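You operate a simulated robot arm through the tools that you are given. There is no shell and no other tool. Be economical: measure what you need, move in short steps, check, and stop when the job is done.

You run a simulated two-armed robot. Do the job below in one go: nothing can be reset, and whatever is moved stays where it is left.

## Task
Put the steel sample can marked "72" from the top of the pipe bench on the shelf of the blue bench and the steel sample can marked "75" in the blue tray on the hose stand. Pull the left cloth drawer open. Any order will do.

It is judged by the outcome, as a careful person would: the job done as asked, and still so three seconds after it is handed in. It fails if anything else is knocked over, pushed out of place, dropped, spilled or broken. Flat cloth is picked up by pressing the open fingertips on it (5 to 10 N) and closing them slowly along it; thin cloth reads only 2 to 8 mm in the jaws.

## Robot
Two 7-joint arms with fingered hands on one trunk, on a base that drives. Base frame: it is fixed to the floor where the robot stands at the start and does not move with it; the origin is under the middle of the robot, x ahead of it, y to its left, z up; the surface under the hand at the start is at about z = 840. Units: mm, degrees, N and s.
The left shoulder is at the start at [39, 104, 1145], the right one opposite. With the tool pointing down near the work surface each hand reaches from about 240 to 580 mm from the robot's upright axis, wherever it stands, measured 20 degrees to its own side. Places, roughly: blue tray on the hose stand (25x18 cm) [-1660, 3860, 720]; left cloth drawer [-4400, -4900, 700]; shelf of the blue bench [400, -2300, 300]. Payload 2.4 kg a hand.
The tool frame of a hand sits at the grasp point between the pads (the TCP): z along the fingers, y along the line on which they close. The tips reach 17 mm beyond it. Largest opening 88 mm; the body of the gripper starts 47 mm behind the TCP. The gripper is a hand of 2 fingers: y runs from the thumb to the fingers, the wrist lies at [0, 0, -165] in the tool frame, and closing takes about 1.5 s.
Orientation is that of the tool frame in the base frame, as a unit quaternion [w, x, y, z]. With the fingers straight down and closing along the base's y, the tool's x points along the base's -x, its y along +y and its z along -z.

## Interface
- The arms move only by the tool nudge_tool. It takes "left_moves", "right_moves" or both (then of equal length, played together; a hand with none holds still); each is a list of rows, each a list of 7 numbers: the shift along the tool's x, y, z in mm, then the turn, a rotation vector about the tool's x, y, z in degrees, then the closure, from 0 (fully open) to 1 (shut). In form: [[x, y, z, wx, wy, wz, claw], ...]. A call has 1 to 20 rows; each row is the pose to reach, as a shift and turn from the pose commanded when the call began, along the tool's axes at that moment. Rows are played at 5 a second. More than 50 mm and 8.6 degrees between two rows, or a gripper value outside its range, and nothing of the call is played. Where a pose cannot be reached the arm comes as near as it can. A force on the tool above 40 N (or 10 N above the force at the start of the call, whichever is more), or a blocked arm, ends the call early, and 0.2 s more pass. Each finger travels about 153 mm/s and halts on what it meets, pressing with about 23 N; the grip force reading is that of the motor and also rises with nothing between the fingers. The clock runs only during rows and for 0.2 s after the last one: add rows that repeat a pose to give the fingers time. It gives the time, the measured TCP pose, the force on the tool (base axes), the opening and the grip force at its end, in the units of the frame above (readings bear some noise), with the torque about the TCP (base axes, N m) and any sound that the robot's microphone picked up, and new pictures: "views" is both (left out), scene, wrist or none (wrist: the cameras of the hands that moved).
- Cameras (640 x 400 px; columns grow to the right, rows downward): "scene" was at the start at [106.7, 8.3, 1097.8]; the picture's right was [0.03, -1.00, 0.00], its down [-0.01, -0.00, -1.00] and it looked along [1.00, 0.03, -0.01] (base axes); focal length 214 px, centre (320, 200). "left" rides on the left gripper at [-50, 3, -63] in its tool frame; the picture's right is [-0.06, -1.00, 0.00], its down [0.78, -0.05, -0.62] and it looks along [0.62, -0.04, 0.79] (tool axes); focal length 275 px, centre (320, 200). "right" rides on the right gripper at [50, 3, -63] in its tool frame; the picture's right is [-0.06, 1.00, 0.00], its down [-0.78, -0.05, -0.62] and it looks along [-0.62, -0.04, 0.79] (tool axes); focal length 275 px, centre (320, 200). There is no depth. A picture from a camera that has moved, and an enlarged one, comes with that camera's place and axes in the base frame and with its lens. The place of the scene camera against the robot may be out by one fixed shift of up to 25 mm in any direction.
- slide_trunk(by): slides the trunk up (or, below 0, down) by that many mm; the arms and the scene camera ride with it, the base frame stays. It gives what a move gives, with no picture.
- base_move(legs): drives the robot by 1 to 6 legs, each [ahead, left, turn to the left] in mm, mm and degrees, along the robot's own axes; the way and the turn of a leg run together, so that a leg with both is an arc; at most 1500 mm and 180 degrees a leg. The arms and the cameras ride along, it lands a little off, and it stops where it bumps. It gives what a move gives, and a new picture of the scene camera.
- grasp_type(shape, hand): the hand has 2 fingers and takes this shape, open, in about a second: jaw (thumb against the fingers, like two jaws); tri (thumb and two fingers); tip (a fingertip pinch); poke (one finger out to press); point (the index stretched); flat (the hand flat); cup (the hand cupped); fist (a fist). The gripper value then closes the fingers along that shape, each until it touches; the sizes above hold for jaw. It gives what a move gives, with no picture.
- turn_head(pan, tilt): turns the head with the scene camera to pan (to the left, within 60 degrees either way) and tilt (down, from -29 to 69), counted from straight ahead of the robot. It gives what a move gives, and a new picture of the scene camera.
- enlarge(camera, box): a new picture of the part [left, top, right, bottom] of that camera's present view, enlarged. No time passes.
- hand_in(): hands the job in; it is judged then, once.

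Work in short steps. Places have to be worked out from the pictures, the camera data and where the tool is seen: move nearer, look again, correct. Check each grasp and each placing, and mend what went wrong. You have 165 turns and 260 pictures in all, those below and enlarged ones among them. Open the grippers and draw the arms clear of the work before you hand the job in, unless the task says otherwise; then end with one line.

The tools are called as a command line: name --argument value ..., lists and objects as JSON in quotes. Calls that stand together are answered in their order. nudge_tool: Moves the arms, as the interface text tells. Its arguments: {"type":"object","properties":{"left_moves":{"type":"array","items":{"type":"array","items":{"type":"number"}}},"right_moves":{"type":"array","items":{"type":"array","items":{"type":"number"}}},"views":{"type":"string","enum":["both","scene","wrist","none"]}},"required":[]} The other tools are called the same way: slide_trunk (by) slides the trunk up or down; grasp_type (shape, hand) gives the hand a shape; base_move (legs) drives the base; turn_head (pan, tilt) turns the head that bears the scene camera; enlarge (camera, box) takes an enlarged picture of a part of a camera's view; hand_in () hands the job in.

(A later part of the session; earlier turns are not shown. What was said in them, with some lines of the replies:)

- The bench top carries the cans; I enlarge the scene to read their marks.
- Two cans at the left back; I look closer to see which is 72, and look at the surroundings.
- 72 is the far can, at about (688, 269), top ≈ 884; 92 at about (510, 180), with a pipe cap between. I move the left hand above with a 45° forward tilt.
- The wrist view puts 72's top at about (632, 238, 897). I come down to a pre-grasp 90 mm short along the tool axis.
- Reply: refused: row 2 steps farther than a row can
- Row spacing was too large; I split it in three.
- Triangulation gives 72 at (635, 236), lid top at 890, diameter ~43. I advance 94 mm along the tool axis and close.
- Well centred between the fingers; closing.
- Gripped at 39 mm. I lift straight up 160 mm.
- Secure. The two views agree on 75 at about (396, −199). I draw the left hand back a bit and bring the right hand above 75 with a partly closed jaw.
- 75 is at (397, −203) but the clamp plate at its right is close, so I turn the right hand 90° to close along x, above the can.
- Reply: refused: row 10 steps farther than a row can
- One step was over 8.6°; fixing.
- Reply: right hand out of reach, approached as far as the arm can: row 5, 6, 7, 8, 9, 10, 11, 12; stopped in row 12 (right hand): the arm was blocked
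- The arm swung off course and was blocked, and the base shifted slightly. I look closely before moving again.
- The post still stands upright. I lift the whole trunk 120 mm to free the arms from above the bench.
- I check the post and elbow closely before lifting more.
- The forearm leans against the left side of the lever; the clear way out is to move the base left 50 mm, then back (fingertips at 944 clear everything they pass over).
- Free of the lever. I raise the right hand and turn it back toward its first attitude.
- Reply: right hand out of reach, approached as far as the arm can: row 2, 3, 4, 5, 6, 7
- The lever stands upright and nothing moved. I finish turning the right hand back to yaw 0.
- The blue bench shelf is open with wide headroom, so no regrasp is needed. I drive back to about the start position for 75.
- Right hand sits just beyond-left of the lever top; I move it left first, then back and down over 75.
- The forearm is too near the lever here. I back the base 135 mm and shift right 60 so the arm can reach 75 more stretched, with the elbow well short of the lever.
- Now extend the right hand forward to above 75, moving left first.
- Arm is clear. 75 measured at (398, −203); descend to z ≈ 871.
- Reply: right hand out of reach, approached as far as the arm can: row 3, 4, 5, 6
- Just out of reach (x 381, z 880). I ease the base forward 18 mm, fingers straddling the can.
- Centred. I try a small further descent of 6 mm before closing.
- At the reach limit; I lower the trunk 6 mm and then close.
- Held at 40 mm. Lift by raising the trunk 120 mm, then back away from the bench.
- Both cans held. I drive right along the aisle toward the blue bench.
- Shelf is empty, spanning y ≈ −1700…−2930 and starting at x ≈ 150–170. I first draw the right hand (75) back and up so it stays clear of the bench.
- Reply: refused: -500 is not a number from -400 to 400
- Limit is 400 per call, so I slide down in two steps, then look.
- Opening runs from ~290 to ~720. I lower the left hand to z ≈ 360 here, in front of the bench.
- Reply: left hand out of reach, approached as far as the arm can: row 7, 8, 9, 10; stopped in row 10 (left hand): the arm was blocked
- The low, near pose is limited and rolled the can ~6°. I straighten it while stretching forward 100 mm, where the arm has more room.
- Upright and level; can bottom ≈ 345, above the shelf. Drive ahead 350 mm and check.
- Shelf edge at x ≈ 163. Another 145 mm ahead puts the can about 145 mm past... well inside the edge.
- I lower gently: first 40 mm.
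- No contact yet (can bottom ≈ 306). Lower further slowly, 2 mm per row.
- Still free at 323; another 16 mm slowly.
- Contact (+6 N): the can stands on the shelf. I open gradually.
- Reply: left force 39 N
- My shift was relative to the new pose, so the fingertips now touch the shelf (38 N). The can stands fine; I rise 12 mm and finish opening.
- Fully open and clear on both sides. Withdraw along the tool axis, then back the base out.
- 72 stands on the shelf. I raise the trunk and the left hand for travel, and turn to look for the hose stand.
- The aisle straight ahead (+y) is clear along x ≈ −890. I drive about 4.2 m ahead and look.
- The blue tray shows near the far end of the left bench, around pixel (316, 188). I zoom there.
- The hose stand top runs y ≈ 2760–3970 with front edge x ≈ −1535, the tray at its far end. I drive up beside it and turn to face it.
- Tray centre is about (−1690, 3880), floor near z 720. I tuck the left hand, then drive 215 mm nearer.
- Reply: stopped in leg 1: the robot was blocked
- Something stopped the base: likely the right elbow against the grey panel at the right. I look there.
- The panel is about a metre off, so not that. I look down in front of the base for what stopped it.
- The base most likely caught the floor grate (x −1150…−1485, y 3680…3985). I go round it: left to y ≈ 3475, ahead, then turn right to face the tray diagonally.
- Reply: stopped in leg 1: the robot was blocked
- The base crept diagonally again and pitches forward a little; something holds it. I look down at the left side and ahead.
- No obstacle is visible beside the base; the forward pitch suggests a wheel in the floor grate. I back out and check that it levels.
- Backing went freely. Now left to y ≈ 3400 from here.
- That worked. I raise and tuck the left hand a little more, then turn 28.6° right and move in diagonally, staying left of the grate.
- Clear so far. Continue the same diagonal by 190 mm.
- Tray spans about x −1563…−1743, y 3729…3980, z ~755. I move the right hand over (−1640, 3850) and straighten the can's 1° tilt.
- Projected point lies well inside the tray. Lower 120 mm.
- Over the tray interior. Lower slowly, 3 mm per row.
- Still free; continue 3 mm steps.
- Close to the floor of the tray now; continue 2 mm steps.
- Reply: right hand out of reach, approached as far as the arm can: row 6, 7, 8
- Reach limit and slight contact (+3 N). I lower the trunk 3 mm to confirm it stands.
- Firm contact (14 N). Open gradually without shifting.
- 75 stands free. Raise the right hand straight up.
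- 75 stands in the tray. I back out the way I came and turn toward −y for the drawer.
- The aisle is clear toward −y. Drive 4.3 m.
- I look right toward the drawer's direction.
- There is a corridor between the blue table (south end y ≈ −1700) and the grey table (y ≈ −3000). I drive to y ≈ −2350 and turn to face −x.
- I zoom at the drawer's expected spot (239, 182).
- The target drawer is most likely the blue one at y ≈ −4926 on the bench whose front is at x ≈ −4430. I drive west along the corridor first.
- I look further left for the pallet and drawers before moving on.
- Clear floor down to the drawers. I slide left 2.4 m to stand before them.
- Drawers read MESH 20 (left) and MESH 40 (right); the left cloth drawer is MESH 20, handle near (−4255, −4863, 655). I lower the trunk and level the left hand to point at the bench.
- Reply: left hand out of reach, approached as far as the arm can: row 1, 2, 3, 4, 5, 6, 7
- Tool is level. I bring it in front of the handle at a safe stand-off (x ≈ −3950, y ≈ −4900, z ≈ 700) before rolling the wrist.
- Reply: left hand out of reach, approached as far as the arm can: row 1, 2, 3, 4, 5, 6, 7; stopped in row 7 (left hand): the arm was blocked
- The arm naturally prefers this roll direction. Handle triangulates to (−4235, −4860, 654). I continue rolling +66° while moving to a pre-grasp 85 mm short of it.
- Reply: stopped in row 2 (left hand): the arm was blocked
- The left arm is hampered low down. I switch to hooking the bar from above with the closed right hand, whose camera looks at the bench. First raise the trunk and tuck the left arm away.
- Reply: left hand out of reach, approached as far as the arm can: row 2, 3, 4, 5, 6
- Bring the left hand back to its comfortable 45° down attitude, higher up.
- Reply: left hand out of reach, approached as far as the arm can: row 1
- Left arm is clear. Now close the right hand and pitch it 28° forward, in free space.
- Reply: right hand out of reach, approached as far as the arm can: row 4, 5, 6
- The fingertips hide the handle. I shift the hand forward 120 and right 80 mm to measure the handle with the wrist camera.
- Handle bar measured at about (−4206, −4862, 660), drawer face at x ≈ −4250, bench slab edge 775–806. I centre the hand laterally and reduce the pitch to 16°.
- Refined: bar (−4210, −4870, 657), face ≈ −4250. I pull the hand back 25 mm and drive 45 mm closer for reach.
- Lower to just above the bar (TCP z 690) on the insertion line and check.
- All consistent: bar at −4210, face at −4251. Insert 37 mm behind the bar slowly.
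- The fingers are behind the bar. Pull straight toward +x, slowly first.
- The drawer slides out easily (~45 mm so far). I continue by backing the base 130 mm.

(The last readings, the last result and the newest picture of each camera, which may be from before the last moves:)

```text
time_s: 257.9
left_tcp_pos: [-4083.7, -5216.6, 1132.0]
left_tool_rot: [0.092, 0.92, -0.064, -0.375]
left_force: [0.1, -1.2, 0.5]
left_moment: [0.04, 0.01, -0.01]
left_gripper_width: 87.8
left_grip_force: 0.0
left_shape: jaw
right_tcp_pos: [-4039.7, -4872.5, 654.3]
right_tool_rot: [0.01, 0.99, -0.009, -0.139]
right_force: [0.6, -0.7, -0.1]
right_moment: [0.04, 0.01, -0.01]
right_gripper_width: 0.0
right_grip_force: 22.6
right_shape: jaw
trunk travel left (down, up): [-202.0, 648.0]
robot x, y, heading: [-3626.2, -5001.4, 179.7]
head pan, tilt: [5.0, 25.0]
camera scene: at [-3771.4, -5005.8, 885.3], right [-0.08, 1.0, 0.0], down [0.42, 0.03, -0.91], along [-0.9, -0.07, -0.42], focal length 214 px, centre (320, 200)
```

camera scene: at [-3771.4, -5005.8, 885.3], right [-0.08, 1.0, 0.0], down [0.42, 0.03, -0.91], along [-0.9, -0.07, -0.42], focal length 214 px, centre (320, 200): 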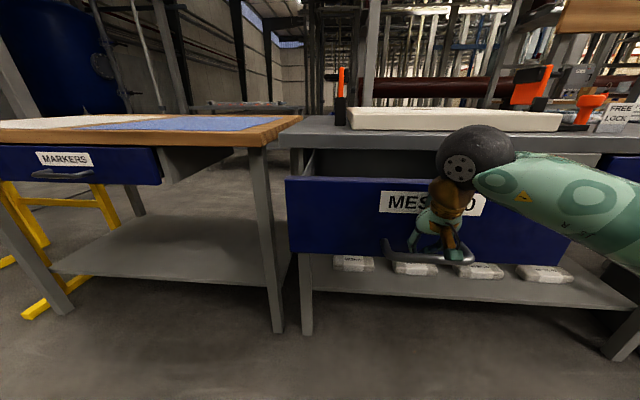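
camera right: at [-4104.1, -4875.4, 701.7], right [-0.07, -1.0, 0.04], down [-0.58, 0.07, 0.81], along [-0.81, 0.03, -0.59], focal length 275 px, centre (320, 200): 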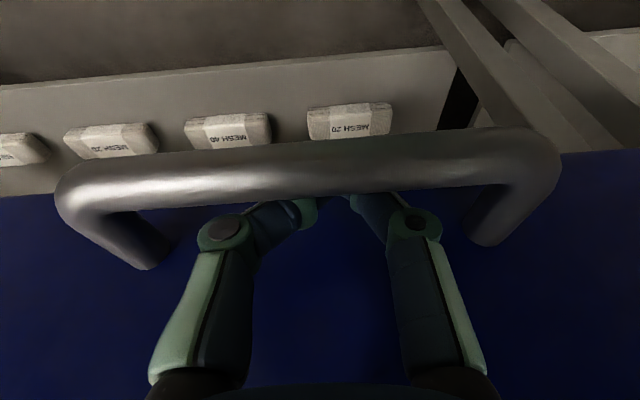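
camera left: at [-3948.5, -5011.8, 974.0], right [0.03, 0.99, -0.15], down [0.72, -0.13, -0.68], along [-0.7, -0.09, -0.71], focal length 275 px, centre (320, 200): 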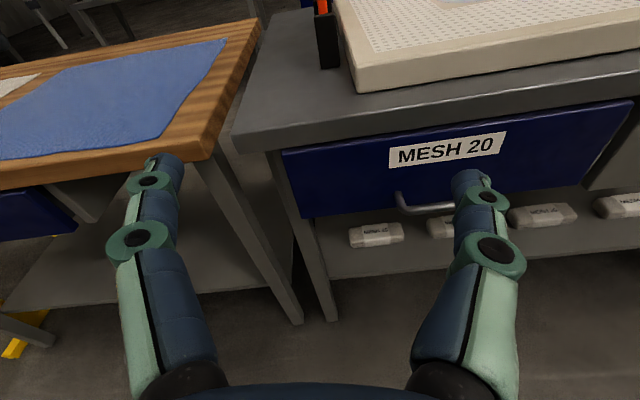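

Open ~175 mm. A bit more, 50 mm, to be clearly open.

base_move --legs '[[-50, 0, 0]]'

turn_head --pan -5 --tilt 30

```text
time_s: 258.8
left_tcp_pos: [-4033.5, -5218.0, 1132.1]
left_tool_rot: [0.091, 0.92, -0.064, -0.375]
left_force: [-0.6, -0.5, 0.8]
left_moment: [0.02, 0.02, 0.0]
left_gripper_width: 88.0
left_grip_force: 0.2
left_shape: jaw
right_tcp_pos: [-3988.8, -4872.8, 653.7]
right_tool_rot: [0.011, 0.99, -0.008, -0.139]
right_force: [0.2, 0.5, -0.5]
right_moment: [-0.02, -0.03, 0.03]
right_gripper_width: 0.1
right_grip_force: 23.5
right_shape: jaw
trunk travel left (down, up): [-202.0, 648.0]
robot x, y, heading: [-3575.1, -5003.2, 179.7]
head pan, tilt: [5.0, 25.0]
camera scene: at [-3721.6, -5006.1, 885.3], right [-0.08, 1.0, 0.0], down [0.42, 0.03, -0.91], along [-0.9, -0.07, -0.42], focal length 214 px, centre (320, 200)
```

scene: 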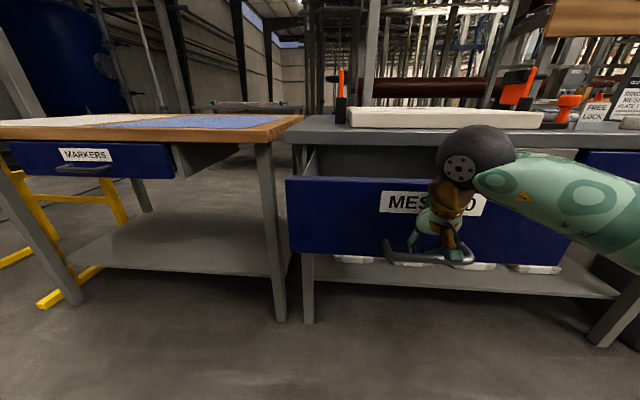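

```text
time_s: 259.5
left_tcp_pos: [-4033.0, -5216.8, 1132.9]
left_tool_rot: [0.091, 0.921, -0.064, -0.374]
left_force: [0.4, 1.2, 0.5]
left_moment: [0.01, -0.01, 0.02]
left_gripper_width: 88.0
left_grip_force: 0.2
left_shape: jaw
right_tcp_pos: [-3990.0, -4873.9, 653.4]
right_tool_rot: [0.01, 0.99, -0.007, -0.139]
right_force: [0.2, -0.7, -0.1]
right_moment: [0.02, -0.02, 0.01]
right_gripper_width: 0.0
right_grip_force: 23.1
right_shape: jaw
trunk travel left (down, up): [-202.0, 648.0]
robot x, y, heading: [-3576.9, -5004.7, 179.8]
head pan, tilt: [-5.0, 30.0]
camera scene: at [-3719.8, -4990.3, 877.4], right [0.09, 1.0, 0.0], down [0.5, -0.05, -0.87], along [-0.86, 0.08, -0.5], focal length 214 px, centre (320, 200)
```

scene: 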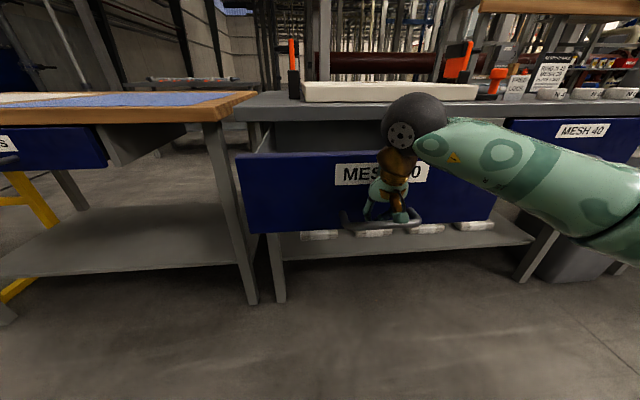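

Drawer is out ~225 mm. Ease the fingers off the bar and withdraw upward along the tool axis.

nudge_tool --right_moves '[[-6, 0, 1.7, 0, 0, 0, 1], [-6, 0, -25, 0, 0, 0, 1], [-6, 0, -60, 0, 0, 0, 1], [-6, 0, -100, 0, 0, 0, 1], [-6, 0, -140, 0, 0, 0, 1], [-6, 0, -140, 0, 0, 0, 0.5], [-6, 0, -140, 0, 0, 0, 0], [-6, 0, -140, 0, 0, 0, 0]]'

```text
time_s: 261.3
left_tcp_pos: [-4032.6, -5217.4, 1131.0]
left_tool_rot: [0.092, 0.92, -0.065, -0.375]
left_force: [-0.5, 0.0, -0.2]
left_moment: [0.01, 0.0, 0.01]
left_gripper_width: 88.2
left_grip_force: 0.1
left_shape: jaw
right_tcp_pos: [-3954.3, -4869.6, 790.4]
right_tool_rot: [0.01, 0.99, -0.008, -0.139]
right_force: [-0.2, -0.5, 0.8]
right_moment: [-0.01, -0.01, 0.0]
right_gripper_width: 88.0
right_grip_force: 0.2
right_shape: jaw
trunk travel left (down, up): [-202.0, 648.0]
robot x, y, heading: [-3579.9, -5001.3, 179.5]
head pan, tilt: [-5.0, 30.0]
camera scene: at [-3719.8, -4990.2, 877.3], right [0.09, 1.0, 0.0], down [0.5, -0.05, -0.87], along [-0.86, 0.08, -0.5], focal length 214 px, centre (320, 200)
camera right: at [-3888.1, -4871.4, 838.1], right [-0.07, -1.0, 0.04], down [-0.58, 0.08, 0.81], along [-0.81, 0.03, -0.59], focal length 275 px, centre (320, 200)
```

scene: 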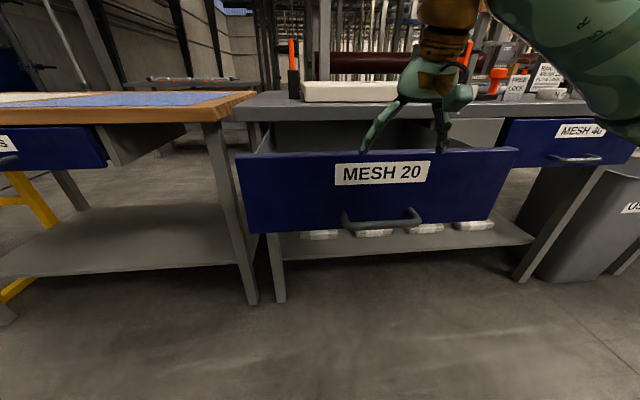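
right: 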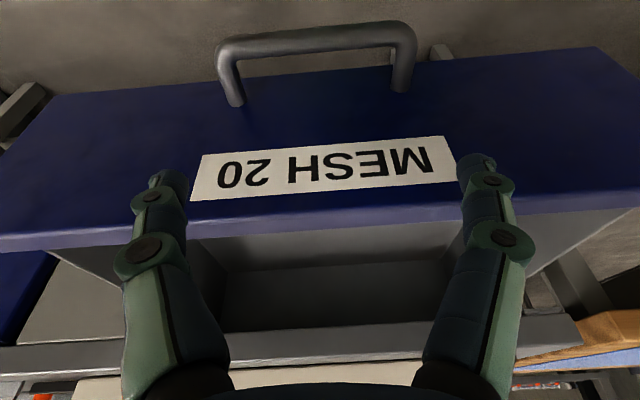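

Drawer stays open and the hand is clear. I back the robot away and take a last look.

base_move --legs '[[-200, 0, 0]]'

```text
time_s: 262.9
left_tcp_pos: [-3832.9, -5219.4, 1132.5]
left_tool_rot: [0.092, 0.921, -0.062, -0.374]
left_force: [0.0, 0.0, -0.1]
left_moment: [0.01, 0.0, 0.01]
left_gripper_width: 88.0
left_grip_force: 0.2
left_shape: jaw
right_tcp_pos: [-3755.5, -4870.5, 790.1]
right_tool_rot: [0.01, 0.99, -0.007, -0.139]
right_force: [0.4, -0.8, -0.3]
right_moment: [-0.01, 0.03, 0.03]
right_gripper_width: 88.0
right_grip_force: 0.1
right_shape: jaw
trunk travel left (down, up): [-202.0, 648.0]
robot x, y, heading: [-3377.4, -5004.5, 179.6]
head pan, tilt: [-5.0, 30.0]
camera scene: at [-3520.2, -4991.3, 877.3], right [0.09, 1.0, 0.0], down [0.5, -0.04, -0.87], along [-0.86, 0.08, -0.5], focal length 214 px, centre (320, 200)
```

scene: 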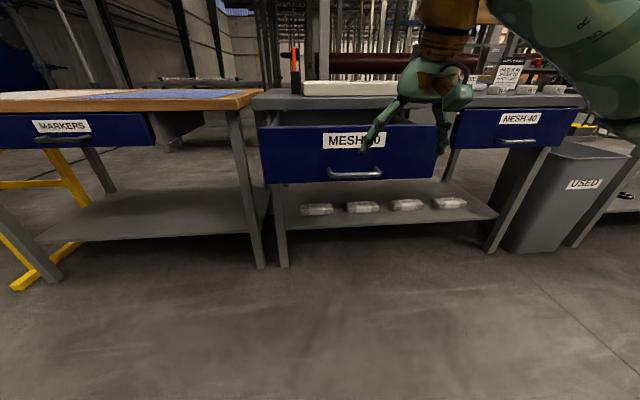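

All three parts are done: 72 is on the shelf, 75 is in the tray and the left drawer is open. The grippers are open and the arms are clear, so I hand in.

hand_in

```text
The job is handed in.
```

Can 72 is on the blue bench shelf, can 75 is in the blue tray on the hose stand, and the left cloth drawer (labelled MESH 20) is pulled open about 225 mm. While I was reaching for 75, the right arm swung off course and pressed against the blue lever on the pipe bench. The lever looked upright and in place afterwards, but I did not go back to check it before handing in.
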